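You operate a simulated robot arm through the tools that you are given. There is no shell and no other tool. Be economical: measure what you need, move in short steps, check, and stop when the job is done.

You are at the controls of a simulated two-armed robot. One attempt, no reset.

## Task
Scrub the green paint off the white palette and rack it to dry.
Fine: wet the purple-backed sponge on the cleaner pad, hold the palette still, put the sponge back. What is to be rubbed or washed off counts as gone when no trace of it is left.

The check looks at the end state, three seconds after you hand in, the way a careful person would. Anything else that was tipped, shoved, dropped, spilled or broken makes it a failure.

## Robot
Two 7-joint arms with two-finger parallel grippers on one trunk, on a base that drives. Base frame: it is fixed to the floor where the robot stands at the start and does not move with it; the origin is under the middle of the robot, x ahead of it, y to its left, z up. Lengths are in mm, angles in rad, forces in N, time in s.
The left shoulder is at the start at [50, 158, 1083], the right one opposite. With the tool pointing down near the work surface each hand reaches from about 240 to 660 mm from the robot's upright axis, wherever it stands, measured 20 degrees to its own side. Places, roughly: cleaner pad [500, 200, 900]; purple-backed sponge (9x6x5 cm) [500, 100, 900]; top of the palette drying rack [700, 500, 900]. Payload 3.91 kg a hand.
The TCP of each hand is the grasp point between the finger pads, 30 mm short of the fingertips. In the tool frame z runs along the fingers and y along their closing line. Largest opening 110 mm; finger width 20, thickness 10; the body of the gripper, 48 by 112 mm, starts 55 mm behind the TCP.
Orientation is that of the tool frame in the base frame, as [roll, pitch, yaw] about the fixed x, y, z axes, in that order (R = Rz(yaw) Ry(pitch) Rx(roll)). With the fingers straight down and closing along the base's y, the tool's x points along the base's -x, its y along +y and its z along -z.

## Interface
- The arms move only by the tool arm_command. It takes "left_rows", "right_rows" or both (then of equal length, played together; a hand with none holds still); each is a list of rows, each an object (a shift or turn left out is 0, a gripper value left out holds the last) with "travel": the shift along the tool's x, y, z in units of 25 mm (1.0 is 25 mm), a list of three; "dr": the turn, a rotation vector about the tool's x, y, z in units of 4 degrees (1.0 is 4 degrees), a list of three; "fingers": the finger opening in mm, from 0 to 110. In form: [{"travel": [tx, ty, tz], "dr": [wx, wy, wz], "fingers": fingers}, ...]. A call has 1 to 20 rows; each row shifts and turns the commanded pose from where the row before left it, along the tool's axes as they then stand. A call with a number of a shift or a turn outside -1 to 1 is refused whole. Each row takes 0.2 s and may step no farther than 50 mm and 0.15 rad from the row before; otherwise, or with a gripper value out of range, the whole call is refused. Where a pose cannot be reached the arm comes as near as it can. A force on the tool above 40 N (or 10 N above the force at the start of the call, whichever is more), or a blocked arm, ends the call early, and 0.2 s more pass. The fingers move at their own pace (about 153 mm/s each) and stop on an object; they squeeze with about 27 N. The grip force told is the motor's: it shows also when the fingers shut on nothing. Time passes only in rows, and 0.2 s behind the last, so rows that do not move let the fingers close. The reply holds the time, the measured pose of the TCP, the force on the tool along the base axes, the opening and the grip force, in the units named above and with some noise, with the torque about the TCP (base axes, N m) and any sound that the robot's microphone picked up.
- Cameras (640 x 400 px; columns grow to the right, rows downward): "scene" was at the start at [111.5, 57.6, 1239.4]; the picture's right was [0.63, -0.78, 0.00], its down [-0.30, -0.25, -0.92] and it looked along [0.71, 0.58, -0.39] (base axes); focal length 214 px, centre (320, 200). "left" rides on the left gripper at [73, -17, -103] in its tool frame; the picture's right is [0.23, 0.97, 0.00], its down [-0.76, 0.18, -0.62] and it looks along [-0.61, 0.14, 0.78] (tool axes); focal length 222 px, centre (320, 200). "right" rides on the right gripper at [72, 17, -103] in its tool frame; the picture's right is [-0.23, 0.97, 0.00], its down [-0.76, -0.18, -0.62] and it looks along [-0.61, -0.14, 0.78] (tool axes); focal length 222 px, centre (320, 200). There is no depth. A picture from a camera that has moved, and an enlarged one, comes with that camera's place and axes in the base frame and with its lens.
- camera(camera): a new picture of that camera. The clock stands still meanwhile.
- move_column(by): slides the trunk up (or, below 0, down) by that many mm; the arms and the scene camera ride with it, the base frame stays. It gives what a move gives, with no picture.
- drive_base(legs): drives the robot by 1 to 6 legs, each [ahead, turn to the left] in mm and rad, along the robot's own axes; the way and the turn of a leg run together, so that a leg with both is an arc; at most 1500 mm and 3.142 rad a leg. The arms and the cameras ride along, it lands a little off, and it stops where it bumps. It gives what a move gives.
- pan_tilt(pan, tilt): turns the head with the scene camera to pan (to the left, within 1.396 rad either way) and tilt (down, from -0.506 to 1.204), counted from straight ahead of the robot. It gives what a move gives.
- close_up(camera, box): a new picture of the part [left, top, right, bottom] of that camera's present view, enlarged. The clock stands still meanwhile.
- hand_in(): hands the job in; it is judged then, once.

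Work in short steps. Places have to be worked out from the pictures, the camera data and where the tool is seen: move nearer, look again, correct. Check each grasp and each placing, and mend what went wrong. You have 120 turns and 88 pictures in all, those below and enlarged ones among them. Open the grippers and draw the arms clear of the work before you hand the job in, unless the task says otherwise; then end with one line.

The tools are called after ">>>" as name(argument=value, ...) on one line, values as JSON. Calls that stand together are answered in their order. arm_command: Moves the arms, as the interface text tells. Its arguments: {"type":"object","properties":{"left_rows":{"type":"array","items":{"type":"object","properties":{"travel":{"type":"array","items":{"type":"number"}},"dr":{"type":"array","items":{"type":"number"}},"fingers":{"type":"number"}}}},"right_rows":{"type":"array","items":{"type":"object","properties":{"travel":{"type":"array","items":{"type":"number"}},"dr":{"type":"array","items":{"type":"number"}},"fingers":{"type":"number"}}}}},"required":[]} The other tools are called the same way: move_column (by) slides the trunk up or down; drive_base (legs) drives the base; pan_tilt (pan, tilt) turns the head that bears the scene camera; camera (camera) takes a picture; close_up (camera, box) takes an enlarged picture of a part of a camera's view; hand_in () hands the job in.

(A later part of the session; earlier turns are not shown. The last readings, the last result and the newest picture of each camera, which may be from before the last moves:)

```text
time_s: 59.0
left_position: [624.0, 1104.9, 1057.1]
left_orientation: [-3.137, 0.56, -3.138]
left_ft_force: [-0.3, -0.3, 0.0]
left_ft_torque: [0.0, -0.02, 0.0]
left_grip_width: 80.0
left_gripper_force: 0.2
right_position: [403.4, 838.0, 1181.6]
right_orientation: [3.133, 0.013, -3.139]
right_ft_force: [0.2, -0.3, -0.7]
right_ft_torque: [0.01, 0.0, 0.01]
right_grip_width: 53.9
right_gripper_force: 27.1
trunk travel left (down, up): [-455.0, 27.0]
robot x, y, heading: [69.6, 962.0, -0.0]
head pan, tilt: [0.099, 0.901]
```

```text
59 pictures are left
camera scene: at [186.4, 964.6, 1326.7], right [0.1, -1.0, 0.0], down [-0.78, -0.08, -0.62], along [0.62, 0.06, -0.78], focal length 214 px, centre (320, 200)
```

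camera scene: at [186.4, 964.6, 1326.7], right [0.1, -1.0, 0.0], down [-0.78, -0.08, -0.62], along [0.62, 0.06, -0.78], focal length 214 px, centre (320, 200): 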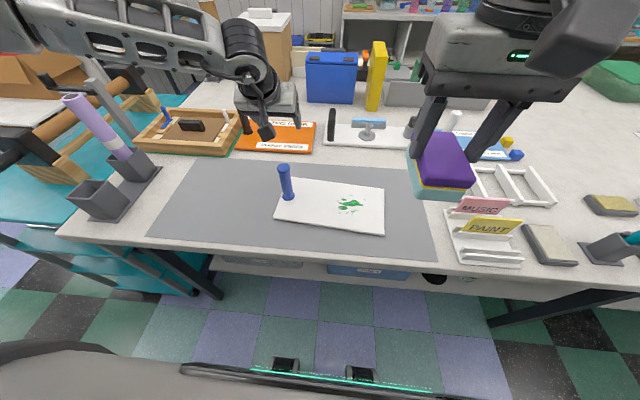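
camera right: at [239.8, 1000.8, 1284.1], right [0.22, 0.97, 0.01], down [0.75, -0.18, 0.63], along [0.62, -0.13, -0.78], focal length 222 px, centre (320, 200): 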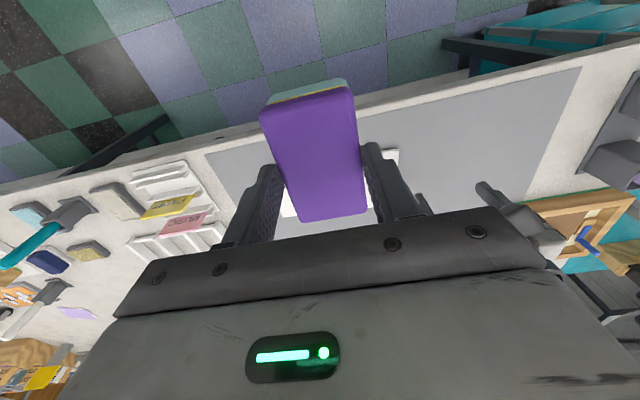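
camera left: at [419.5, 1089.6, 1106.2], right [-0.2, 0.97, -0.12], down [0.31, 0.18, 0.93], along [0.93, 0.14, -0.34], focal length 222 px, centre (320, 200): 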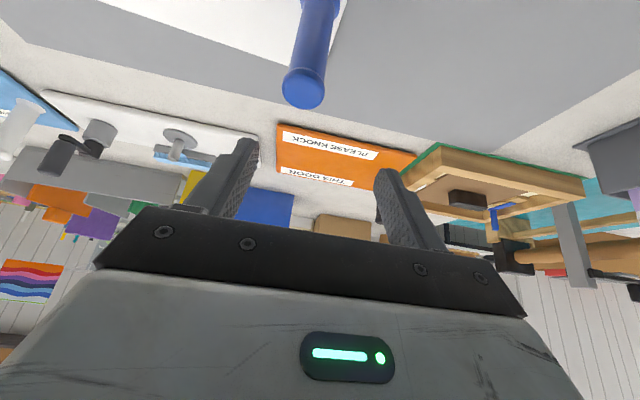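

There's ample clearance. The handle is at about (553, 1089) with its top near 980. I'll bring the tilted left hand above it.

>>> arm_command(left_rows=[{"travel": [0.69, -0.16, -0.23]}, {"travel": [0.69, -0.16, -0.23]}, {"travel": [0.69, -0.16, -0.23]}, {"travel": [0.69, -0.16, -0.23]}, {}])

>>> camera(camera="left")

>>> close_up(camera="scene", box=[200, 100, 440, 250])

```text
time_s: 60.2
left_position: [554.3, 1089.9, 1038.8]
left_orientation: [-3.137, 0.562, -3.138]
left_ft_force: [0.0, 0.2, -0.3]
left_ft_torque: [-0.05, -0.01, -0.02]
left_grip_width: 79.8
left_gripper_force: 0.0
right_position: [404.0, 836.5, 1181.9]
right_orientation: [3.133, 0.015, -3.14]
right_ft_force: [0.4, 0.1, -0.9]
right_ft_torque: [-0.02, 0.02, 0.01]
right_grip_width: 54.0
right_gripper_force: 26.8
trunk travel left (down, up): [-455.0, 27.0]
robot x, y, heading: [70.0, 956.8, -0.002]
head pan, tilt: [0.099, 0.901]
```

```text
58 pictures are left
camera left: at [437.6, 1072.1, 1088.8], right [-0.19, 0.97, -0.12], down [0.31, 0.18, 0.93], along [0.93, 0.14, -0.34], focal length 222 px, centre (320, 200)
```

left: 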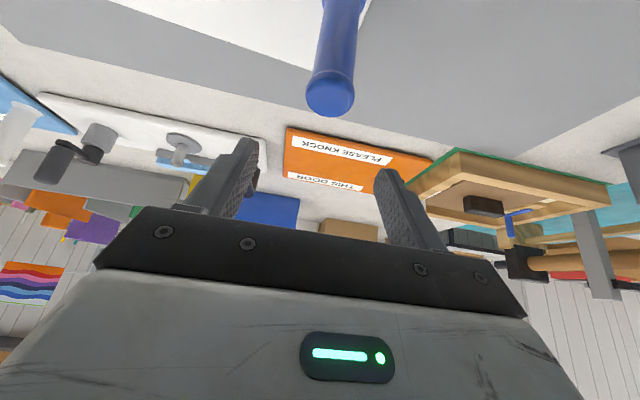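

```text
2.67 times, centred on (320, 175) of scene
camera zoom: at [186.5, 964.7, 1326.7], right [0.1, -1.0, 0.0], down [-0.78, -0.08, -0.62], along [0.62, 0.06, -0.78], focal length 572 px, centre (320, 267)
```

zoom: 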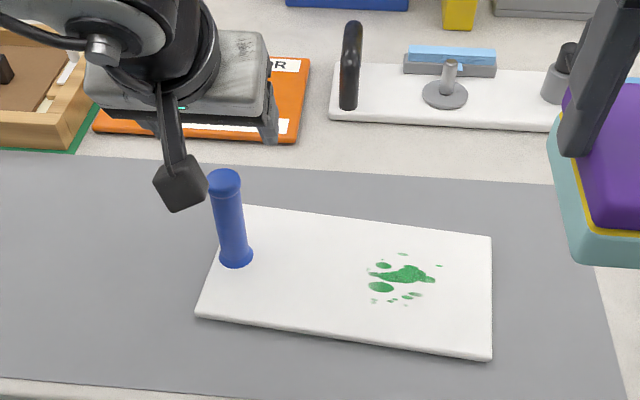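

The handle axis reads (547, 1086) in both views. I'll descend around it to TCP z≈944, not yet closing.

>>> arm_command(left_rows=[{"travel": [0.545, -0.03, 0.78]}, {"travel": [0.545, -0.03, 0.78]}, {"travel": [0.545, -0.03, 0.78]}, {"travel": [0.545, -0.03, 0.78]}, {}])

>>> camera(camera="left")

>>> close_up(camera="scene", box=[200, 100, 440, 250])

```text
time_s: 61.4
left_position: [538.8, 1113.6, 964.9]
left_orientation: [-3.138, 0.56, -3.14]
left_ft_force: [-0.4, -1.5, 0.0]
left_ft_torque: [0.0, 0.02, 0.01]
left_grip_width: 80.2
left_gripper_force: 0.1
left hand out of reach, approached as far as the arm can: row 2, 3, 4
right_position: [403.2, 838.8, 1180.8]
right_orientation: [3.133, 0.013, -3.14]
right_ft_force: [0.1, -0.3, 0.8]
right_ft_torque: [0.0, 0.0, -0.01]
right_grip_width: 53.8
right_gripper_force: 27.0
trunk travel left (down, up): [-455.0, 27.0]
robot x, y, heading: [70.5, 955.5, -0.003]
head pan, tilt: [0.099, 0.901]
```

```text
56 pictures are left
camera left: at [423.2, 1097.2, 1015.6], right [-0.19, 0.97, -0.12], down [0.31, 0.18, 0.93], along [0.93, 0.14, -0.34], focal length 222 px, centre (320, 200)
```

left: 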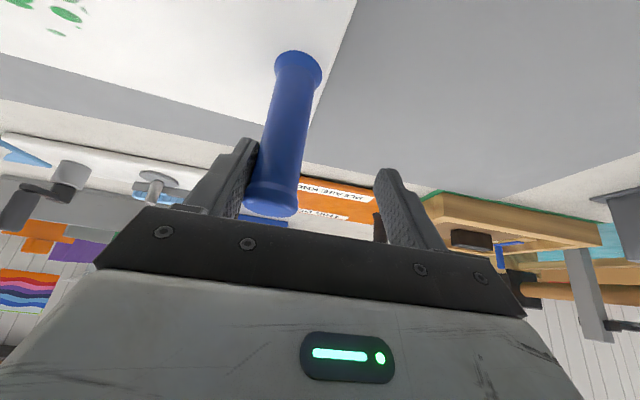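

```text
2.67 times, centred on (320, 175) of scene
camera zoom: at [186.5, 964.6, 1326.7], right [0.1, -1.0, 0.0], down [-0.78, -0.08, -0.62], along [0.62, 0.06, -0.78], focal length 572 px, centre (320, 267)
```

zoom: 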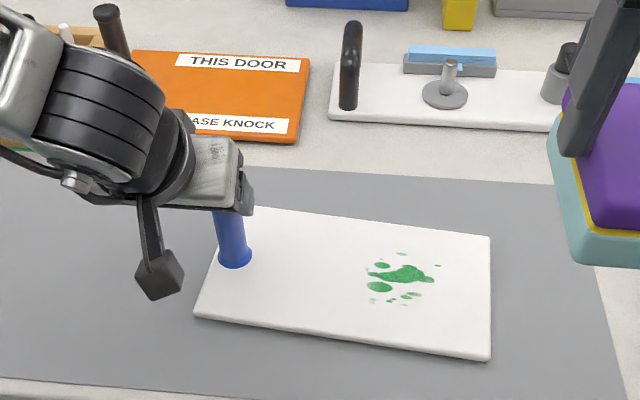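

The left arm stops again and drifted 24 mm left: its limit is toward the inside. I'll lift clear and turn the base about 0.22 rad right, so that the handle comes further to the left hand's own side.

>>> arm_command(left_rows=[{"travel": [-0.58, 0, -0.93]}, {"travel": [-0.58, 0, -0.93]}, {"travel": [-0.58, 0, -0.93]}, {"travel": [-0.58, 0, -0.93]}, {"travel": [0, 0, -1]}, {"travel": [0, 0, -1]}, {"travel": [0, 0, -1]}, {"travel": [0, 0, -1]}, {}])

>>> drive_base(legs=[[0, -0.22]])

>>> move_column(by=-90)

>>> camera(camera="scene")

```text
time_s: 63.4
left_position: [485.2, 1116.6, 1159.9]
left_orientation: [-3.139, 0.56, -3.139]
left_ft_force: [-0.4, -0.4, -0.7]
left_ft_torque: [0.0, 0.0, 0.04]
left_grip_width: 80.1
left_gripper_force: 0.1
right_position: [404.6, 838.3, 1182.1]
right_orientation: [3.133, 0.012, -3.139]
right_ft_force: [0.2, -0.6, -0.2]
right_ft_torque: [0.0, -0.02, 0.01]
right_grip_width: 53.7
right_gripper_force: 26.9
trunk travel left (down, up): [-455.0, 27.0]
robot x, y, heading: [69.8, 958.2, -0.0]
head pan, tilt: [0.099, 0.901]
```

```text
time_s: 64.6
left_position: [509.9, 1021.0, 1160.0]
left_orientation: [-3.136, 0.561, 2.923]
left_ft_force: [1.0, 0.0, 0.0]
left_ft_torque: [0.0, 0.0, -0.01]
left_grip_width: 80.0
left_gripper_force: 0.0
right_position: [369.6, 767.1, 1180.2]
right_orientation: [3.132, 0.013, 2.92]
right_ft_force: [-0.3, -0.3, -1.1]
right_ft_torque: [0.0, 0.01, 0.02]
right_grip_width: 53.9
right_gripper_force: 27.2
trunk travel left (down, up): [-455.0, 27.0]
robot x, y, heading: [72.9, 958.9, -0.221]
head pan, tilt: [0.099, 0.901]
```

```text
time_s: 65.9
left_position: [509.8, 1021.4, 1070.1]
left_orientation: [-3.138, 0.561, 2.923]
left_ft_force: [-0.2, 0.8, 0.1]
left_ft_torque: [-0.01, -0.01, 0.01]
left_grip_width: 80.0
left_gripper_force: 0.1
right_position: [370.3, 768.9, 1091.9]
right_orientation: [3.133, 0.014, 2.921]
right_ft_force: [0.2, 0.9, 0.5]
right_ft_torque: [0.02, 0.02, 0.0]
right_grip_width: 53.8
right_gripper_force: 26.8
trunk travel left (down, up): [-365.0, 117.0]
robot x, y, heading: [72.0, 958.3, -0.225]
head pan, tilt: [0.099, 0.901]
```

```text
54 pictures are left
camera scene: at [185.1, 939.2, 1236.7], right [-0.12, -0.99, 0.0], down [-0.78, 0.1, -0.62], along [0.62, -0.08, -0.78], focal length 214 px, centre (320, 200)
```

scene: 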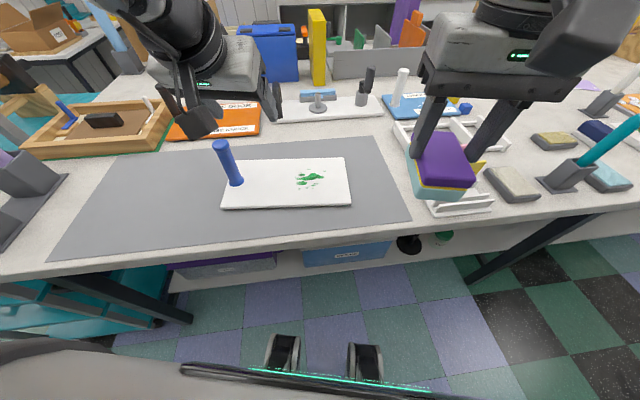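

The handle is at (553, 1089), now well to the left hand's own side. I'll move above it.

>>> arm_command(left_rows=[{"travel": [-0.056, 0.97, 0.5]}, {"travel": [-0.056, 0.97, 0.5]}, {"travel": [-0.056, 0.97, 0.5]}, {}])

>>> camera(camera="left")

```text
time_s: 66.9
left_position: [550.2, 1086.3, 1041.1]
left_orientation: [-3.14, 0.563, 2.922]
left_ft_force: [0.6, 0.4, 0.3]
left_ft_torque: [-0.02, 0.03, 0.0]
left_grip_width: 80.2
left_gripper_force: 0.2
right_position: [369.2, 767.1, 1091.6]
right_orientation: [3.133, 0.014, 2.922]
right_ft_force: [0.6, -0.7, 0.3]
right_ft_torque: [0.0, 0.01, 0.02]
right_grip_width: 53.9
right_gripper_force: 27.0
trunk travel left (down, up): [-365.0, 117.0]
robot x, y, heading: [69.4, 953.1, -0.225]
head pan, tilt: [0.099, 0.901]
```

```text
53 pictures are left
camera left: at [432.1, 1096.0, 1090.7], right [0.03, 0.99, -0.12], down [0.34, 0.11, 0.93], along [0.94, -0.07, -0.34], focal length 222 px, centre (320, 200)
```

left: 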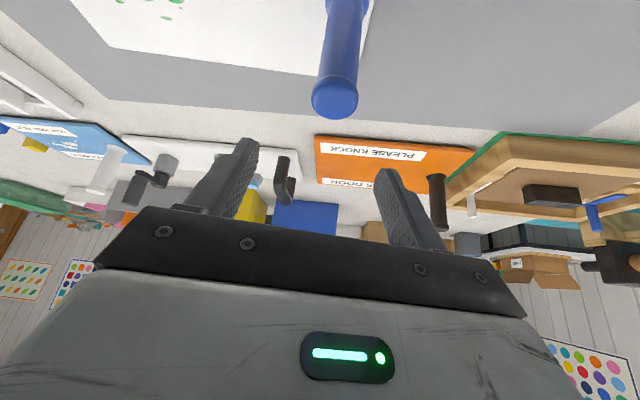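

The handle top is at (544, 1088), centred between the fingers. Descending.

>>> arm_command(left_rows=[{"travel": [0.54, 0.02, 0.81]}, {"travel": [0.54, 0.02, 0.81]}, {"travel": [0.54, 0.02, 0.81]}, {"travel": [0.54, 0, 0.81]}, {}])

>>> camera(camera="left")

```text
time_s: 68.1
left_position: [546.1, 1090.4, 943.4]
left_orientation: [-3.138, 0.561, 2.924]
left_ft_force: [0.3, 0.1, 0.5]
left_ft_torque: [-0.02, 0.0, -0.03]
left_grip_width: 80.1
left_gripper_force: 0.1
right_position: [369.5, 767.3, 1092.1]
right_orientation: [3.133, 0.014, 2.921]
right_ft_force: [0.4, 0.3, 0.5]
right_ft_torque: [0.0, -0.01, 0.01]
right_grip_width: 53.8
right_gripper_force: 26.6
trunk travel left (down, up): [-365.0, 117.0]
robot x, y, heading: [68.4, 960.5, -0.223]
head pan, tilt: [0.099, 0.901]
```

```text
52 pictures are left
camera left: at [429.5, 1097.7, 992.7], right [0.03, 0.99, -0.12], down [0.35, 0.11, 0.93], along [0.94, -0.07, -0.34], focal length 222 px, centre (320, 200)
```

left: 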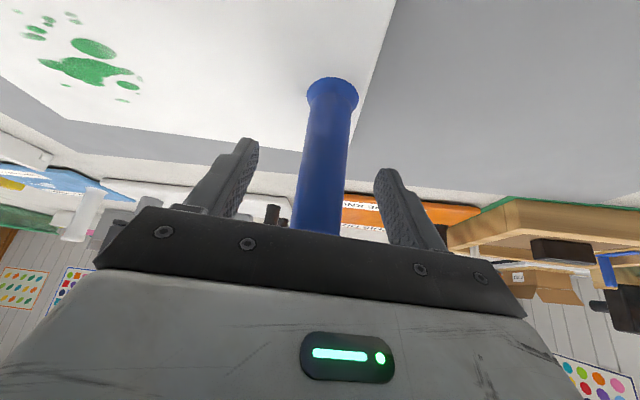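

It's centred between the fingers. Closing on the handle.

>>> arm_command(left_rows=[{"fingers": 40}, {"fingers": 10}, {}, {}])

>>> camera(camera="left")

>>> close_up(camera="scene", box=[180, 100, 420, 250])

```text
time_s: 69.1
left_position: [546.7, 1088.3, 943.6]
left_orientation: [-3.138, 0.561, 2.923]
left_ft_force: [0.4, 0.5, -0.4]
left_ft_torque: [0.21, -0.04, 0.02]
left_grip_width: 27.5
left_gripper_force: 26.4
right_position: [369.8, 768.5, 1090.9]
right_orientation: [3.133, 0.015, 2.922]
right_ft_force: [-0.2, 0.6, -0.6]
right_ft_torque: [0.02, -0.02, 0.03]
right_grip_width: 53.7
right_gripper_force: 26.8
trunk travel left (down, up): [-365.0, 117.0]
robot x, y, heading: [76.5, 957.3, -0.22]
head pan, tilt: [0.099, 0.901]
```

```text
51 pictures are left
camera left: at [429.6, 1097.7, 993.0], right [0.02, 0.99, -0.12], down [0.35, 0.11, 0.93], along [0.94, -0.07, -0.34], focal length 222 px, centre (320, 200)
```

left: 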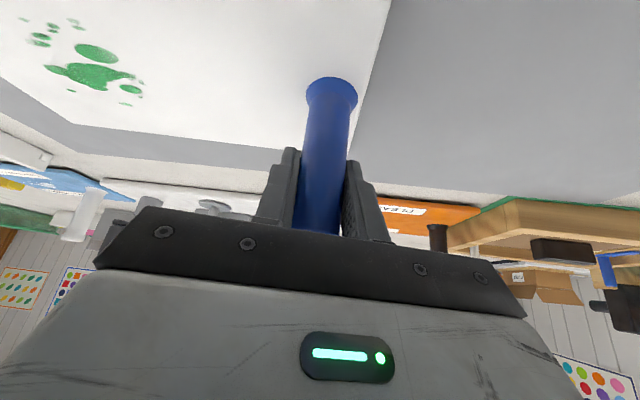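

```text
2.67 times, centred on (300, 175) of scene
camera zoom: at [185.3, 939.2, 1236.7], right [-0.12, -0.99, 0.0], down [-0.78, 0.1, -0.62], along [0.62, -0.08, -0.78], focal length 572 px, centre (373, 267)
```

zoom: 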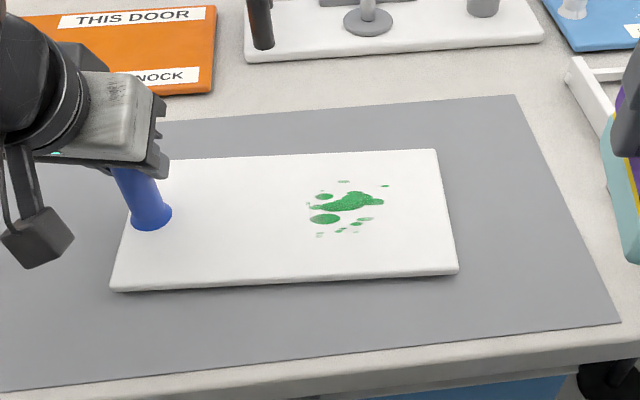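

The handle is held (27.5 mm). The paint spans about x 515–588, y 870–952. I'll bring the wet sponge over its centre (552, 911).

>>> arm_command(right_rows=[{"travel": [-0.73, 0.896, 0.455]}, {"travel": [-0.73, 0.896, 0.455]}, {"travel": [-0.73, 0.896, 0.455]}, {"travel": [-0.73, 0.896, 0.455]}, {"travel": [-0.73, 0.896, 0.455]}, {"travel": [-0.73, 0.896, 0.455]}, {"travel": [-0.73, 0.896, 0.455]}, {"travel": [-0.73, 0.896, 0.455]}, {}])

>>> camera(camera="scene")

```text
time_s: 71.1
left_position: [545.8, 1089.7, 943.2]
left_orientation: [-3.138, 0.558, 2.923]
left_ft_force: [-1.0, -1.2, 1.5]
left_ft_torque: [0.12, 0.05, 0.03]
left_grip_width: 26.8
left_gripper_force: 27.1
right_position: [551.3, 910.4, 1005.4]
right_orientation: [3.135, 0.015, 2.922]
right_ft_force: [0.3, -0.5, 0.2]
right_ft_torque: [-0.01, -0.01, 0.0]
right_grip_width: 53.8
right_gripper_force: 27.1
trunk travel left (down, up): [-365.0, 117.0]
robot x, y, heading: [69.8, 958.7, -0.226]
head pan, tilt: [0.099, 0.901]
```

```text
49 pictures are left
camera scene: at [185.2, 939.2, 1236.7], right [-0.12, -0.99, 0.0], down [-0.78, 0.1, -0.62], along [0.62, -0.08, -0.78], focal length 214 px, centre (320, 200)
```

scene: 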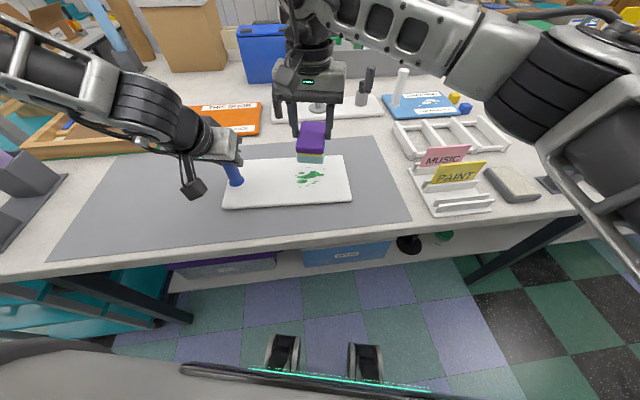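

It's over the paint. I'll descend to just above the expected contact, then creep.

>>> arm_command(right_rows=[{"travel": [0, 0, 0.8]}, {"travel": [0, 0, 0.8]}, {"travel": [0, 0, 0.6]}, {"travel": [0, 0, 0.2]}, {"travel": [0, 0, 0.1]}, {}])

>>> arm_command(right_rows=[{"travel": [0, 0, 0.1]}, {"travel": [0, 0, 0.1]}, {"travel": [0, 0, 0.1]}, {"travel": [0, 0, 0.1]}, {"travel": [0, 0, 0.1]}, {}])

```text
time_s: 72.5
left_position: [547.1, 1088.4, 942.3]
left_orientation: [-3.139, 0.558, 2.923]
left_ft_force: [1.0, -0.1, -0.2]
left_ft_torque: [0.06, -0.06, -0.08]
left_grip_width: 27.1
left_gripper_force: 26.8
right_position: [551.6, 912.3, 940.1]
right_orientation: [3.134, 0.014, 2.921]
right_ft_force: [-0.2, 0.5, 1.3]
right_ft_torque: [-0.02, 0.06, 0.03]
right_grip_width: 53.9
right_gripper_force: 26.6
trunk travel left (down, up): [-365.0, 117.0]
robot x, y, heading: [70.9, 957.0, -0.224]
head pan, tilt: [0.099, 0.901]
```

```text
time_s: 73.3
left_position: [546.2, 1089.7, 941.7]
left_orientation: [-3.14, 0.558, 2.923]
left_ft_force: [-1.0, 2.6, 5.1]
left_ft_torque: [-0.03, 0.3, -0.18]
left_grip_width: 26.7
left_gripper_force: 27.0
right_position: [553.4, 912.7, 939.5]
right_orientation: [3.129, 0.021, 2.922]
right_ft_force: [-0.3, -1.6, 8.0]
right_ft_torque: [-0.25, 0.12, -0.02]
right_grip_width: 53.7
right_gripper_force: 26.5
trunk travel left (down, up): [-365.0, 117.0]
robot x, y, heading: [69.0, 954.8, -0.221]
head pan, tilt: [0.099, 0.901]
stopped in row 4 (right hand): the force on the tool passed its limit at 42 N (the readings are from after the stop); the commanded pose is now the measured one
```

Contact is at z≈940 with 8 N steady. I'll rub sideways with this light pressure.

>>> arm_command(right_rows=[{"travel": [0, -0.6, 0.03]}, {"travel": [0, -0.6, 0]}, {"travel": [0, 0.6, 0]}, {"travel": [0, 0.6, 0]}, {"travel": [0, 0.6, 0]}, {"travel": [0, 0.6, 0]}, {"travel": [0.4, -0.6, 0]}, {"travel": [0, -0.6, 0]}, {"travel": [0, -0.6, 0]}, {"travel": [0, -0.6, 0]}, {"travel": [-0.8, 0.6, 0]}, {"travel": [0, 0.6, 0]}, {"travel": [0, 0.6, 0]}, {"travel": [0, 0.6, 0]}, {"travel": [0.4, -0.6, 0]}, {"travel": [0, -0.6, 0]}])

>>> camera(camera="scene")

```text
time_s: 76.7
left_position: [543.8, 1086.4, 943.1]
left_orientation: [-3.133, 0.559, 2.917]
left_ft_force: [-3.2, -20.8, -1.9]
left_ft_torque: [0.38, -0.01, -0.35]
left_grip_width: 26.7
left_gripper_force: 26.9
right_position: [551.9, 915.4, 939.9]
right_orientation: [3.117, 0.019, 2.927]
right_ft_force: [0.6, 14.9, 19.0]
right_ft_torque: [0.44, -0.32, 0.18]
right_grip_width: 53.7
right_gripper_force: 26.9
trunk travel left (down, up): [-365.0, 117.0]
robot x, y, heading: [72.6, 955.8, -0.223]
head pan, tilt: [0.099, 0.901]
```

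```text
48 pictures are left
camera scene: at [183.7, 938.4, 1236.7], right [-0.12, -0.99, 0.0], down [-0.78, 0.1, -0.62], along [0.62, -0.08, -0.78], focal length 214 px, centre (320, 200)
```

scene: 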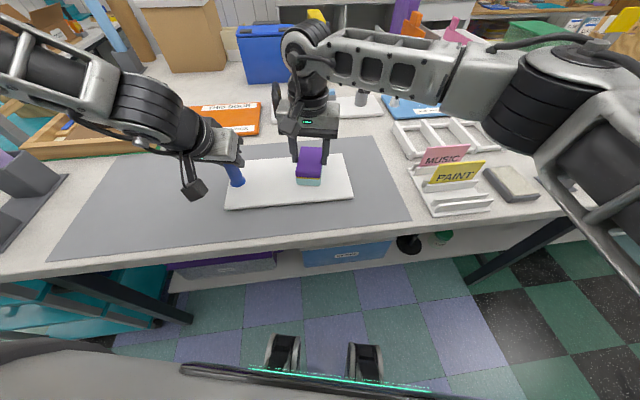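

The palette held still. I'll lift the sponge and look at what's left.

>>> arm_command(right_rows=[{"travel": [0, 0, -0.8]}, {"travel": [0, -0.9, -1]}, {"travel": [0, -0.9, -1]}, {"travel": [0, -0.9, 0]}, {"travel": [0, -0.9, 0]}, {}])

>>> close_up(camera="scene", box=[220, 130, 380, 230])

>>> camera(camera="left")

```text
time_s: 78.1
left_position: [546.1, 1089.9, 943.0]
left_orientation: [-3.139, 0.559, 2.923]
left_ft_force: [2.2, 1.7, 11.4]
left_ft_torque: [-0.08, -0.14, -0.15]
left_grip_width: 26.6
left_gripper_force: 27.0
right_position: [532.6, 823.3, 1006.5]
right_orientation: [3.128, 0.019, 2.922]
right_ft_force: [-0.7, -0.3, 0.5]
right_ft_torque: [-0.02, -0.02, 0.01]
right_grip_width: 53.9
right_gripper_force: 26.9
trunk travel left (down, up): [-365.0, 117.0]
robot x, y, heading: [74.3, 958.7, -0.221]
head pan, tilt: [0.099, 0.901]
```

```text
4.00 times, centred on (300, 180) of scene
camera zoom: at [184.6, 939.1, 1236.8], right [-0.12, -0.99, 0.0], down [-0.78, 0.1, -0.62], along [0.62, -0.08, -0.78], focal length 858 px, centre (400, 280)
```

zoom: 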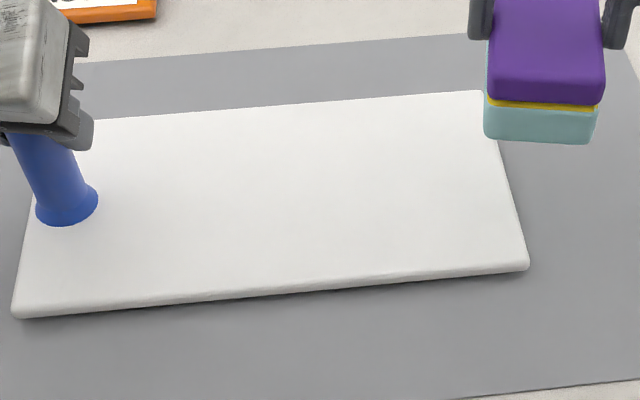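

```text
46 pictures are left
camera left: at [428.9, 1097.8, 992.8], right [0.02, 0.99, -0.12], down [0.35, 0.11, 0.93], along [0.94, -0.07, -0.34], focal length 222 px, centre (320, 200)
```

left: 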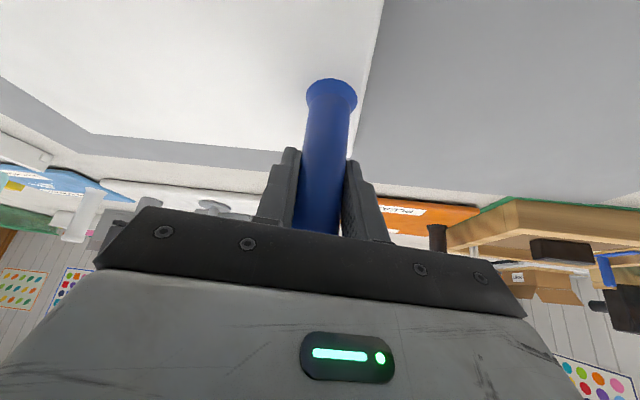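

It looks fully clean. I'll check closer for faint traces, then study the rack.

>>> close_up(camera="scene", box=[270, 150, 350, 200])

>>> pan_tilt(pan=-0.4, tilt=0.7)

>>> camera(camera="scene")

```text
8.00 times, centred on (310, 175) of scene
camera zoom: at [184.6, 939.1, 1236.8], right [-0.12, -0.99, 0.0], down [-0.78, 0.1, -0.62], along [0.62, -0.08, -0.78], focal length 1716 px, centre (400, 400)
```

zoom: 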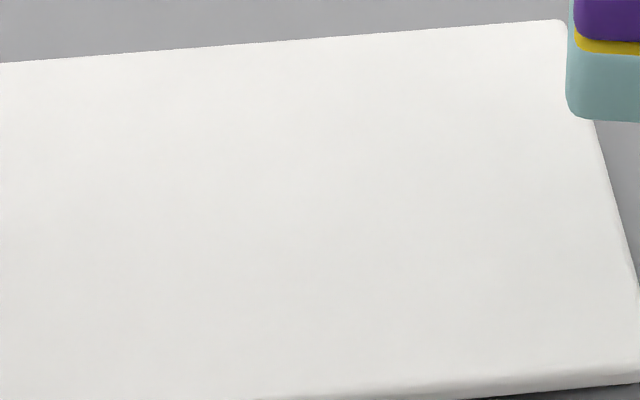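

```text
time_s: 79.1
left_position: [546.0, 1088.6, 942.8]
left_orientation: [-3.139, 0.558, 2.924]
left_ft_force: [2.2, 1.5, 13.4]
left_ft_torque: [0.01, -0.09, -0.2]
left_grip_width: 26.5
left_gripper_force: 26.9
right_position: [533.0, 823.0, 1006.8]
right_orientation: [3.127, 0.019, 2.921]
right_ft_force: [-0.7, -0.5, -0.6]
right_ft_torque: [0.0, 0.03, 0.02]
right_grip_width: 53.6
right_gripper_force: 27.2
trunk travel left (down, up): [-365.0, 117.0]
robot x, y, heading: [69.0, 956.6, -0.223]
head pan, tilt: [-0.4, 0.7]
```

```text
44 pictures are left
camera scene: at [178.5, 898.8, 1252.9], right [-0.58, -0.81, 0.0], down [-0.52, 0.38, -0.77], along [0.62, -0.45, -0.64], focal length 214 px, centre (320, 200)
```

scene: 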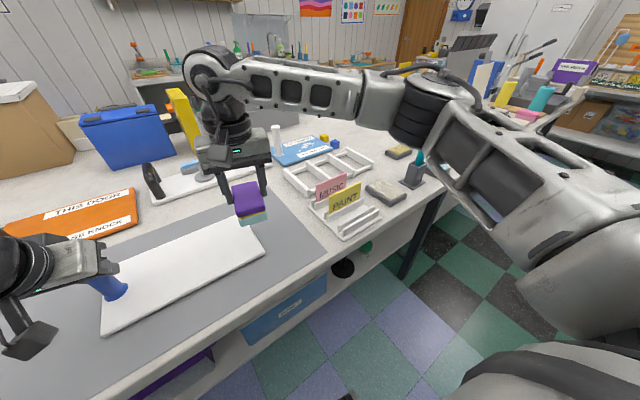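

>>> close_up(camera="scene", box=[250, 120, 410, 250])

```text
3.08 times, centred on (330, 185) of scene
camera zoom: at [178.5, 898.8, 1252.9], right [-0.58, -0.81, 0.0], down [-0.52, 0.38, -0.77], along [0.62, -0.45, -0.64], focal length 660 px, centre (289, 246)
```

zoom: 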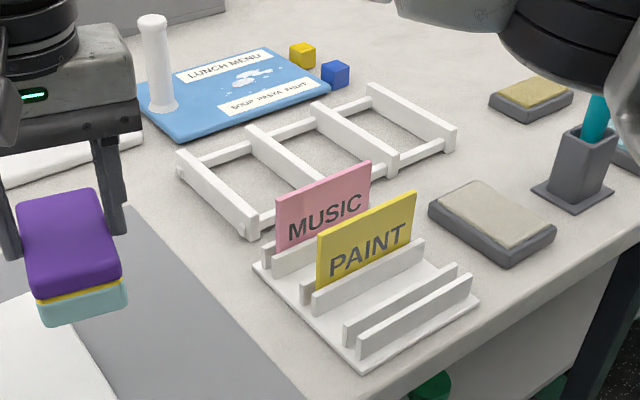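

No trace left. The rack is the ladder frame: x 584–722, y 382–644, top z≈890, about the palette's size and orientation, so the palette lies flat across its bars. I'll draw the sponge hand back, then test-lift the palette 40 mm.

>>> arm_command(right_rows=[{"travel": [0.5, -0.3, -1]}, {"travel": [0.9, -0.3, -1]}, {"travel": [0.9, 0, -1]}, {"travel": [0.9, 0, -1]}, {"travel": [0.9, 0, 0]}, {"travel": [0.9, 0, 0]}, {"travel": [0.9, 0, 0]}, {}, {}], left_rows=[{}, {}, {}, {}, {}, {"travel": [-0.28, 0, -0.45]}, {"travel": [-0.28, 0, -0.45]}, {"travel": [-0.28, 0, -0.45]}, {}])

>>> pan_tilt(pan=0.1, tilt=0.75)

>>> camera(camera="scene")

```text
time_s: 81.1
left_position: [547.3, 1090.6, 981.9]
left_orientation: [-3.137, 0.557, 2.924]
left_ft_force: [1.1, 0.2, -1.9]
left_ft_torque: [0.13, -0.03, 0.0]
left_grip_width: 26.5
left_gripper_force: 26.6
right_position: [383.2, 839.9, 1103.1]
right_orientation: [3.129, 0.019, 2.922]
right_ft_force: [-0.6, 0.3, -0.5]
right_ft_torque: [0.02, 0.01, -0.01]
right_grip_width: 53.7
right_gripper_force: 27.1
trunk travel left (down, up): [-365.0, 117.0]
robot x, y, heading: [71.6, 957.2, -0.227]
head pan, tilt: [-0.4, 0.7]
```

```text
time_s: 82.0
left_position: [547.1, 1089.7, 982.3]
left_orientation: [-3.141, 0.557, 2.925]
left_ft_force: [-0.2, 0.0, -1.1]
left_ft_torque: [0.14, -0.01, 0.0]
left_grip_width: 26.8
left_gripper_force: 26.8
right_position: [383.4, 840.1, 1103.4]
right_orientation: [3.127, 0.019, 2.921]
right_ft_force: [-0.6, 0.9, -0.2]
right_ft_torque: [-0.03, 0.03, 0.0]
right_grip_width: 53.6
right_gripper_force: 27.1
trunk travel left (down, up): [-365.0, 117.0]
robot x, y, heading: [70.9, 955.2, -0.222]
head pan, tilt: [0.099, 0.75]
```

```text
42 pictures are left
camera scene: at [192.6, 938.1, 1248.6], right [-0.12, -0.99, 0.0], down [-0.68, 0.09, -0.73], along [0.73, -0.09, -0.68], focal length 214 px, centre (320, 200)
```

scene: 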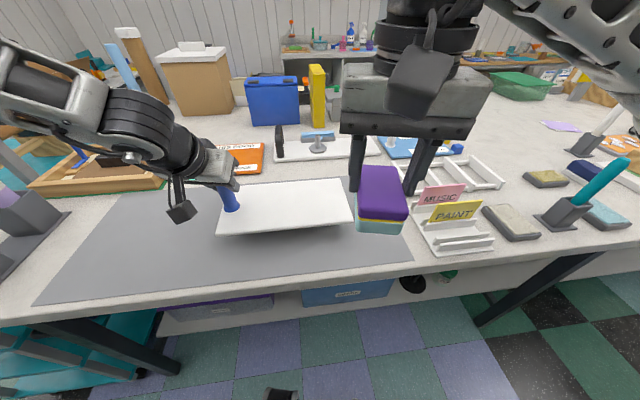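

The palette hangs level and is light. For the carry I must clear the signs (about 930) and the teal bar (about 1030), so I'll lift the arm 60 mm and the trunk 110 mm.

>>> arm_command(left_rows=[{"travel": [-0.32, 0, -0.51]}, {"travel": [-0.32, 0, -0.51]}, {"travel": [-0.32, 0, -0.51]}, {"travel": [-0.32, 0, -0.51]}, {}])

>>> move_column(by=110)

>>> camera(camera="scene")

```text
time_s: 83.2
left_position: [546.0, 1090.0, 1042.4]
left_orientation: [-3.14, 0.557, 2.923]
left_ft_force: [0.1, -0.4, -1.4]
left_ft_torque: [0.18, 0.02, 0.02]
left_grip_width: 26.6
left_gripper_force: 27.0
right_position: [383.3, 840.0, 1104.1]
right_orientation: [3.128, 0.018, 2.923]
right_ft_force: [-0.3, 0.3, -0.6]
right_ft_torque: [0.03, 0.0, 0.0]
right_grip_width: 53.8
right_gripper_force: 27.1
trunk travel left (down, up): [-365.0, 117.0]
robot x, y, heading: [67.1, 960.7, -0.22]
head pan, tilt: [0.099, 0.75]
```

```text
time_s: 84.6
left_position: [546.8, 1090.4, 1150.6]
left_orientation: [-3.138, 0.557, 2.927]
left_ft_force: [0.2, -0.9, -1.0]
left_ft_torque: [0.17, -0.03, -0.01]
left_grip_width: 26.7
left_gripper_force: 27.0
right_position: [384.0, 840.6, 1213.3]
right_orientation: [3.129, 0.019, 2.921]
right_ft_force: [0.3, -0.7, 0.1]
right_ft_torque: [0.02, 0.02, 0.0]
right_grip_width: 53.7
right_gripper_force: 26.8
trunk travel left (down, up): [-475.0, 7.0]
robot x, y, heading: [69.1, 958.1, -0.221]
head pan, tilt: [0.099, 0.75]
```

```text
41 pictures are left
camera scene: at [192.8, 938.2, 1358.5], right [-0.12, -0.99, 0.0], down [-0.68, 0.08, -0.73], along [0.73, -0.09, -0.68], focal length 214 px, centre (320, 200)
```

scene: 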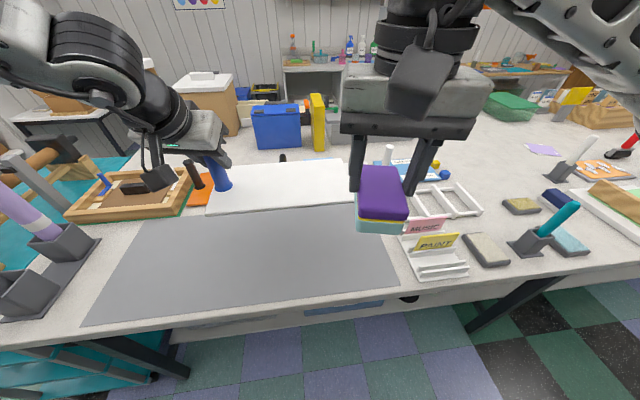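

The palette's bottom is now at about 1062. I'll drive to about (149, 522) with the same final heading.

>>> drive_base(legs=[[0, -1.17], [442, 0], [0, 1.17]])

>>> camera(camera="scene")

```text
time_s: 93.2
left_position: [624.4, 672.0, 1151.6]
left_orientation: [-3.138, 0.558, 2.961]
left_ft_force: [-0.1, 0.4, -2.8]
left_ft_torque: [0.12, -0.04, 0.01]
left_grip_width: 26.7
left_gripper_force: 26.9
right_position: [472.2, 416.2, 1212.6]
right_orientation: [3.127, 0.018, 2.958]
right_ft_force: [-0.5, 0.6, -0.4]
right_ft_torque: [-0.02, -0.02, 0.03]
right_grip_width: 53.9
right_gripper_force: 27.2
trunk travel left (down, up): [-475.0, 7.0]
robot x, y, heading: [158.0, 520.7, -0.19]
head pan, tilt: [0.099, 0.75]
```

```text
40 pictures are left
camera scene: at [277.9, 507.5, 1358.6], right [-0.09, -1.0, 0.0], down [-0.68, 0.06, -0.73], along [0.73, -0.06, -0.68], focal length 214 px, centre (320, 200)
```

scene: 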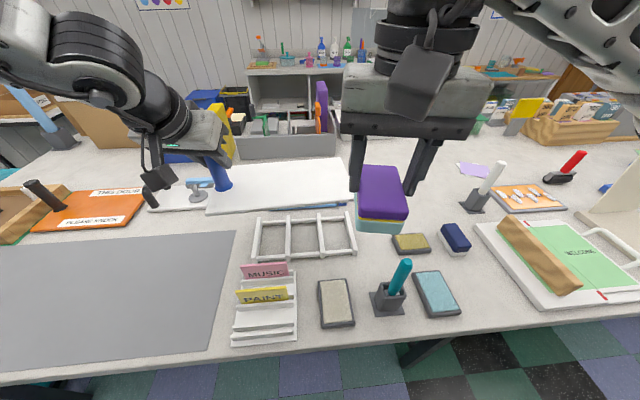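

The palette is nearly over the rack and its skew is about zero. The handle should end at about (644, 640), so I'll shift the left hand there and raise the sponge hand by 100 mm to stay clear of the teal bar when lowering.

>>> arm_command(left_rows=[{"travel": [-0.29, -0.37, 0.18]}, {"travel": [-0.29, -0.37, 0.18]}, {"travel": [-0.29, -0.37, 0.18]}, {}, {}], right_rows=[{"travel": [0, 0.4, -1]}, {"travel": [0, 0.4, -1]}, {"travel": [0, 0.4, -1]}, {"travel": [0, 0.4, -1]}, {}])

>>> move_column(by=-90)

>>> camera(camera="scene")

>>> camera(camera="left")

```text
time_s: 94.4
left_position: [645.6, 640.1, 1153.0]
left_orientation: [-3.14, 0.555, 2.96]
left_ft_force: [0.6, 0.3, -1.4]
left_ft_torque: [0.19, 0.01, 0.01]
left_grip_width: 26.6
left_gripper_force: 27.2
right_position: [478.7, 455.0, 1313.7]
right_orientation: [3.127, 0.017, 2.958]
right_ft_force: [0.5, 0.2, -0.1]
right_ft_torque: [0.03, 0.01, -0.03]
right_grip_width: 53.5
right_gripper_force: 27.0
trunk travel left (down, up): [-475.0, 7.0]
robot x, y, heading: [153.7, 519.3, -0.188]
head pan, tilt: [0.099, 0.75]
```

```text
time_s: 95.6
left_position: [645.3, 640.5, 1062.8]
left_orientation: [-3.139, 0.556, 2.959]
left_ft_force: [-1.1, 0.4, -1.1]
left_ft_torque: [0.13, 0.04, -0.01]
left_grip_width: 26.9
left_gripper_force: 27.0
right_position: [477.9, 454.3, 1224.9]
right_orientation: [3.128, 0.019, 2.959]
right_ft_force: [-0.5, -0.2, 0.1]
right_ft_torque: [-0.01, 0.01, -0.01]
right_grip_width: 54.0
right_gripper_force: 27.0
trunk travel left (down, up): [-385.0, 97.0]
robot x, y, heading: [158.2, 525.5, -0.188]
head pan, tilt: [0.099, 0.75]
```

```text
39 pictures are left
camera scene: at [277.8, 507.3, 1268.6], right [-0.09, -1.0, 0.0], down [-0.68, 0.06, -0.73], along [0.73, -0.06, -0.68], focal length 214 px, centre (320, 200)
```

scene: 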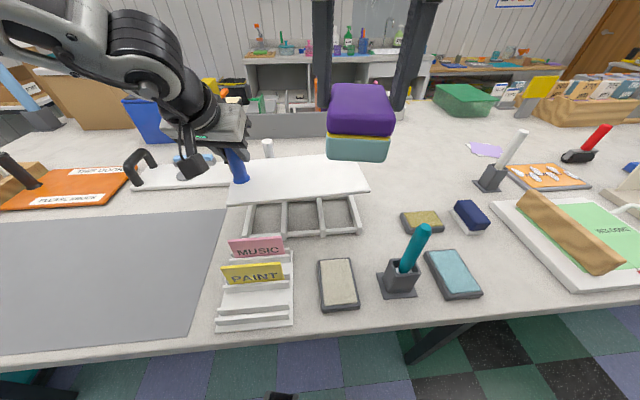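

```text
38 pictures are left
camera left: at [528.0, 644.9, 1112.7], right [-0.01, 0.99, -0.12], down [0.34, 0.12, 0.93], along [0.94, -0.03, -0.34], focal length 222 px, centre (320, 200)
```

left: 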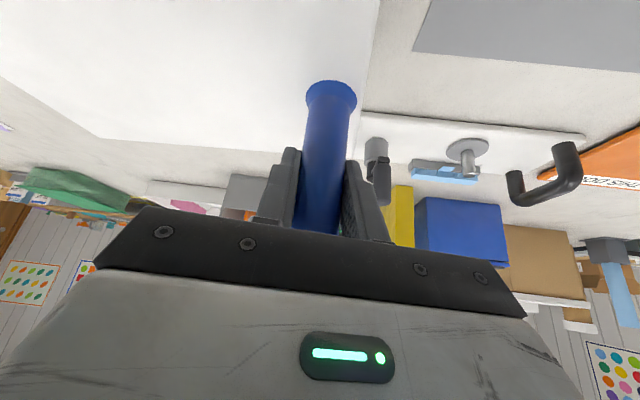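

I'll enlarge to compare the palette's and rack's edges before the final lowering.

>>> close_up(camera="scene", box=[210, 140, 390, 252])

```text
3.56 times, centred on (300, 196) of scene
camera zoom: at [277.8, 507.3, 1268.6], right [-0.09, -1.0, 0.0], down [-0.68, 0.06, -0.73], along [0.73, -0.06, -0.68], focal length 763 px, centre (391, 214)
```

zoom: 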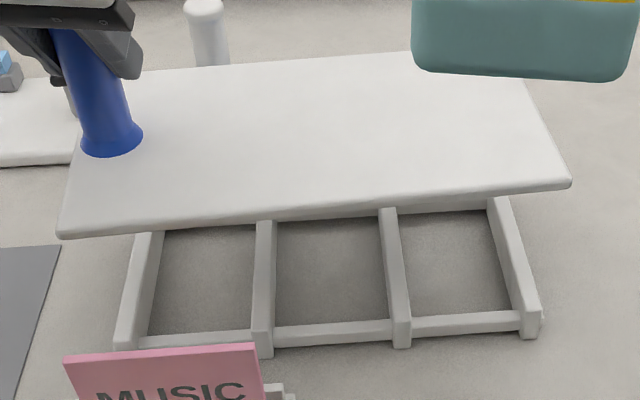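

The palette is turned about 0.045 rad counter-clockwise from the rack and sits about 8 mm too far. I'll correct both, then lower the trunk to just above the rack.

>>> arm_command(left_rows=[{"travel": [0.13, -0.03, -0.08], "dr": [0.17, 0, 0.275]}, {"travel": [0.13, -0.03, -0.08], "dr": [0.17, 0, 0.275]}, {}])

>>> move_column(by=-65)

>>> close_up(camera="scene", box=[210, 120, 390, 232])

```text
time_s: 96.4
left_position: [637.6, 640.8, 1062.2]
left_orientation: [-3.138, 0.557, 2.915]
left_ft_force: [-0.4, 0.3, -1.7]
left_ft_torque: [0.09, 0.04, -0.01]
left_grip_width: 27.0
left_gripper_force: 26.9
right_position: [478.1, 454.3, 1224.7]
right_orientation: [3.128, 0.021, 2.958]
right_ft_force: [-0.1, 0.7, -0.1]
right_ft_torque: [0.0, -0.02, 0.01]
right_grip_width: 54.1
right_gripper_force: 26.8
trunk travel left (down, up): [-385.0, 97.0]
robot x, y, heading: [158.7, 526.7, -0.187]
head pan, tilt: [0.099, 0.75]
```

```text
time_s: 97.5
left_position: [636.3, 640.9, 997.6]
left_orientation: [-3.14, 0.557, 2.915]
left_ft_force: [0.3, 0.0, -0.8]
left_ft_torque: [0.15, 0.02, 0.01]
left_grip_width: 26.7
left_gripper_force: 26.8
right_position: [478.5, 453.4, 1160.4]
right_orientation: [3.128, 0.019, 2.959]
right_ft_force: [0.2, -0.3, -0.4]
right_ft_torque: [-0.01, 0.0, 0.03]
right_grip_width: 53.9
right_gripper_force: 26.8
trunk travel left (down, up): [-320.0, 162.0]
robot x, y, heading: [154.3, 529.2, -0.184]
head pan, tilt: [0.099, 0.75]
```

```text
3.56 times, centred on (300, 176) of scene
camera zoom: at [277.8, 507.3, 1203.6], right [-0.09, -1.0, 0.0], down [-0.68, 0.06, -0.73], along [0.73, -0.06, -0.68], focal length 763 px, centre (391, 285)
```

zoom: 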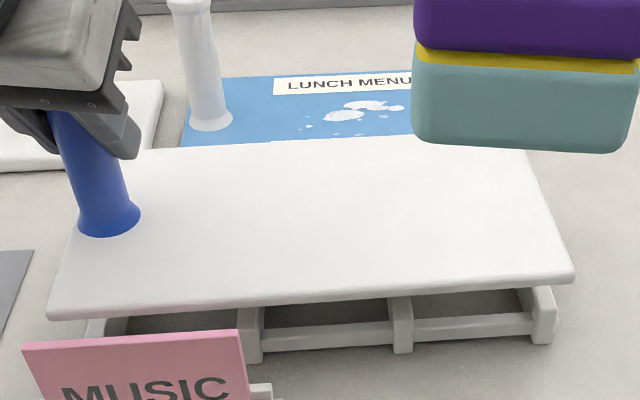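

The alignment is good, with about 15–20 mm left to go. I'll lower gently with the arm.

>>> arm_command(left_rows=[{"travel": [0.17, 0, 0.03]}, {"travel": [0.085, 0, 0.136]}, {"travel": [0.085, 0, 0.136]}, {"travel": [0.085, 0, 0.136]}, {}])

>>> close_up(camera="scene", box=[210, 120, 390, 232])

```text
time_s: 98.7
left_position: [635.8, 642.2, 982.1]
left_orientation: [-3.14, 0.557, 2.915]
left_ft_force: [0.1, -0.5, -0.8]
left_ft_torque: [0.13, -0.01, 0.0]
left_grip_width: 26.7
left_gripper_force: 27.6
right_position: [478.0, 454.2, 1159.1]
right_orientation: [3.127, 0.018, 2.958]
right_ft_force: [0.3, -0.9, -0.6]
right_ft_torque: [-0.07, 0.0, 0.01]
right_grip_width: 53.6
right_gripper_force: 27.2
trunk travel left (down, up): [-320.0, 162.0]
robot x, y, heading: [153.1, 520.2, -0.184]
head pan, tilt: [0.099, 0.75]
```

```text
3.56 times, centred on (300, 176) of scene
camera zoom: at [277.9, 507.3, 1203.6], right [-0.09, -1.0, 0.0], down [-0.68, 0.06, -0.73], along [0.73, -0.06, -0.68], focal length 763 px, centre (391, 285)
```

zoom: 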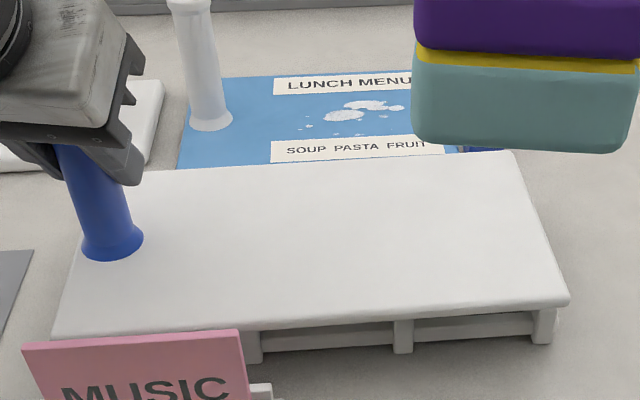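

Nearly down. I'll keep lowering in 2–3 mm steps.

>>> arm_command(left_rows=[{"travel": [0.05, 0, 0.08]}, {"travel": [0.05, 0, 0.08]}, {}])

>>> arm_command(left_rows=[{"travel": [0.05, 0, 0.08]}, {"travel": [0.05, 0, 0.08]}, {}])

>>> close_up(camera="scene", box=[210, 120, 390, 232])

```text
time_s: 99.5
left_position: [635.1, 641.6, 977.1]
left_orientation: [-3.14, 0.556, 2.914]
left_ft_force: [0.2, 0.0, -0.7]
left_ft_torque: [0.15, 0.07, -0.02]
left_grip_width: 26.6
left_gripper_force: 27.5
right_position: [477.1, 454.7, 1158.9]
right_orientation: [3.128, 0.021, 2.958]
right_ft_force: [0.3, -0.6, 0.5]
right_ft_torque: [0.0, 0.01, 0.04]
right_grip_width: 53.9
right_gripper_force: 27.4
trunk travel left (down, up): [-320.0, 162.0]
robot x, y, heading: [154.8, 520.8, -0.187]
head pan, tilt: [0.099, 0.75]
```

```text
time_s: 100.3
left_position: [634.8, 642.5, 973.6]
left_orientation: [-3.14, 0.556, 2.913]
left_ft_force: [0.2, 0.0, -1.3]
left_ft_torque: [0.11, 0.03, 0.01]
left_grip_width: 26.8
left_gripper_force: 27.0
right_position: [478.8, 454.4, 1158.9]
right_orientation: [3.127, 0.018, 2.958]
right_ft_force: [-0.9, -0.4, -0.9]
right_ft_torque: [0.01, -0.01, 0.03]
right_grip_width: 53.9
right_gripper_force: 26.7
trunk travel left (down, up): [-320.0, 162.0]
robot x, y, heading: [154.5, 523.1, -0.177]
head pan, tilt: [0.099, 0.75]
```

```text
3.56 times, centred on (300, 176) of scene
camera zoom: at [277.9, 507.3, 1203.6], right [-0.09, -1.0, 0.0], down [-0.68, 0.06, -0.73], along [0.73, -0.06, -0.68], focal length 763 px, centre (391, 285)
```

zoom: 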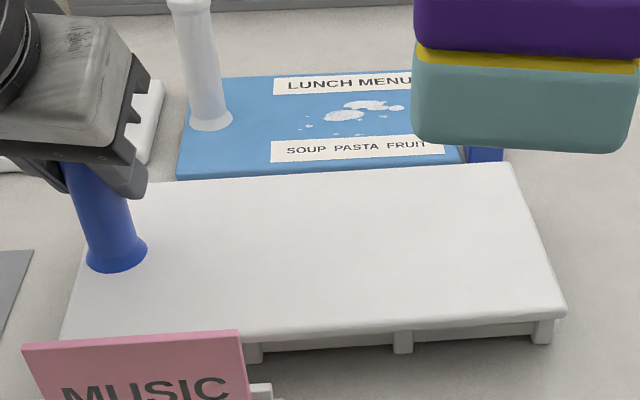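

No contact yet; the gap looks very small now. Continuing.

>>> arm_command(left_rows=[{"travel": [0.05, 0, 0.08]}, {"travel": [0.05, 0, 0.08]}, {}])

>>> arm_command(left_rows=[{"travel": [0.05, 0, 0.08]}, {"travel": [0.05, 0, 0.08]}, {}])

>>> close_up(camera="scene", box=[210, 120, 390, 232])

```text
time_s: 101.1
left_position: [635.0, 642.3, 971.4]
left_orientation: [-3.14, 0.563, 2.916]
left_ft_force: [1.7, 2.7, 18.9]
left_ft_torque: [0.16, 0.42, 0.04]
left_grip_width: 26.6
left_gripper_force: 26.9
right_position: [477.0, 453.2, 1160.1]
right_orientation: [3.126, 0.02, 2.958]
right_ft_force: [0.3, -0.4, -1.1]
right_ft_torque: [-0.01, -0.01, -0.01]
right_grip_width: 53.8
right_gripper_force: 27.0
trunk travel left (down, up): [-320.0, 162.0]
robot x, y, heading: [154.7, 526.8, -0.186]
head pan, tilt: [0.099, 0.75]
```

```text
time_s: 101.9
left_position: [634.5, 641.5, 965.6]
left_orientation: [-3.138, 0.563, 2.917]
left_ft_force: [5.4, 5.2, 23.6]
left_ft_torque: [0.1, -0.24, -0.02]
left_grip_width: 26.9
left_gripper_force: 26.6
right_position: [476.0, 454.6, 1160.2]
right_orientation: [3.128, 0.021, 2.96]
right_ft_force: [0.6, 0.0, -1.0]
right_ft_torque: [0.01, 0.0, 0.0]
right_grip_width: 53.5
right_gripper_force: 26.5
trunk travel left (down, up): [-320.0, 162.0]
robot x, y, heading: [156.5, 528.6, -0.188]
head pan, tilt: [0.099, 0.75]
```

```text
3.56 times, centred on (300, 176) of scene
camera zoom: at [276.5, 507.4, 1203.8], right [-0.09, -1.0, 0.0], down [-0.68, 0.06, -0.73], along [0.73, -0.06, -0.68], focal length 763 px, centre (391, 285)
```

zoom: 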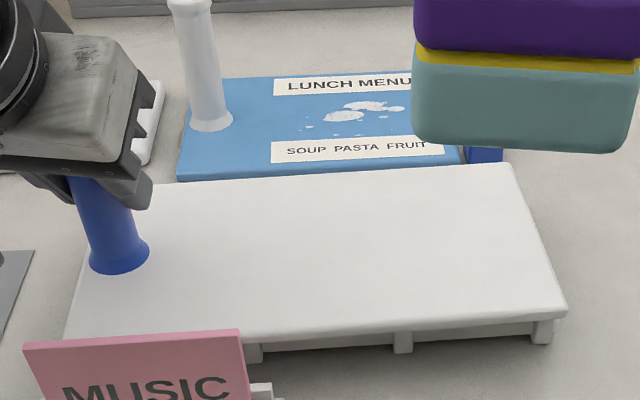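

The palette rests on the rack (contact at z≈971). I'll relax the pressure a few millimetres, then open.

>>> arm_command(left_rows=[{"travel": [-0.07, 0, -0.11]}, {}, {"fingers": 50}, {"fingers": 80}, {}])

>>> camera(camera="left")

```text
time_s: 103.1
left_position: [634.7, 641.3, 967.8]
left_orientation: [-3.141, 0.557, 2.916]
left_ft_force: [-0.2, -0.6, 0.7]
left_ft_torque: [-0.01, 0.03, 0.01]
left_grip_width: 80.0
left_gripper_force: 0.1
right_position: [477.2, 452.8, 1158.7]
right_orientation: [3.127, 0.02, 2.958]
right_ft_force: [-0.1, 0.4, -0.6]
right_ft_torque: [0.0, -0.03, -0.03]
right_grip_width: 53.9
right_gripper_force: 27.6
trunk travel left (down, up): [-320.0, 162.0]
robot x, y, heading: [157.0, 519.7, -0.188]
head pan, tilt: [0.099, 0.75]
```

```text
32 pictures are left
camera left: at [518.2, 650.8, 1017.1], right [0.03, 0.99, -0.12], down [0.35, 0.1, 0.93], along [0.94, -0.07, -0.34], focal length 222 px, centre (320, 200)
```

left: 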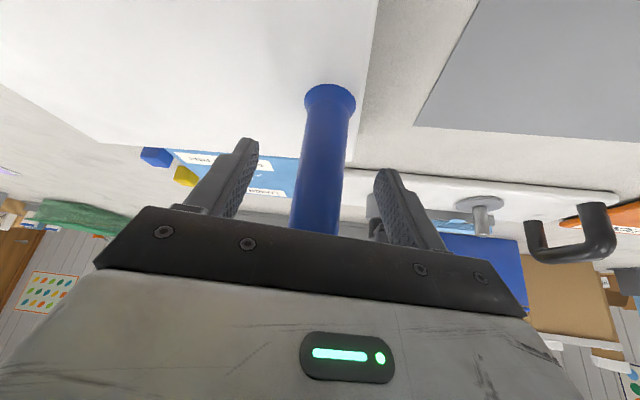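

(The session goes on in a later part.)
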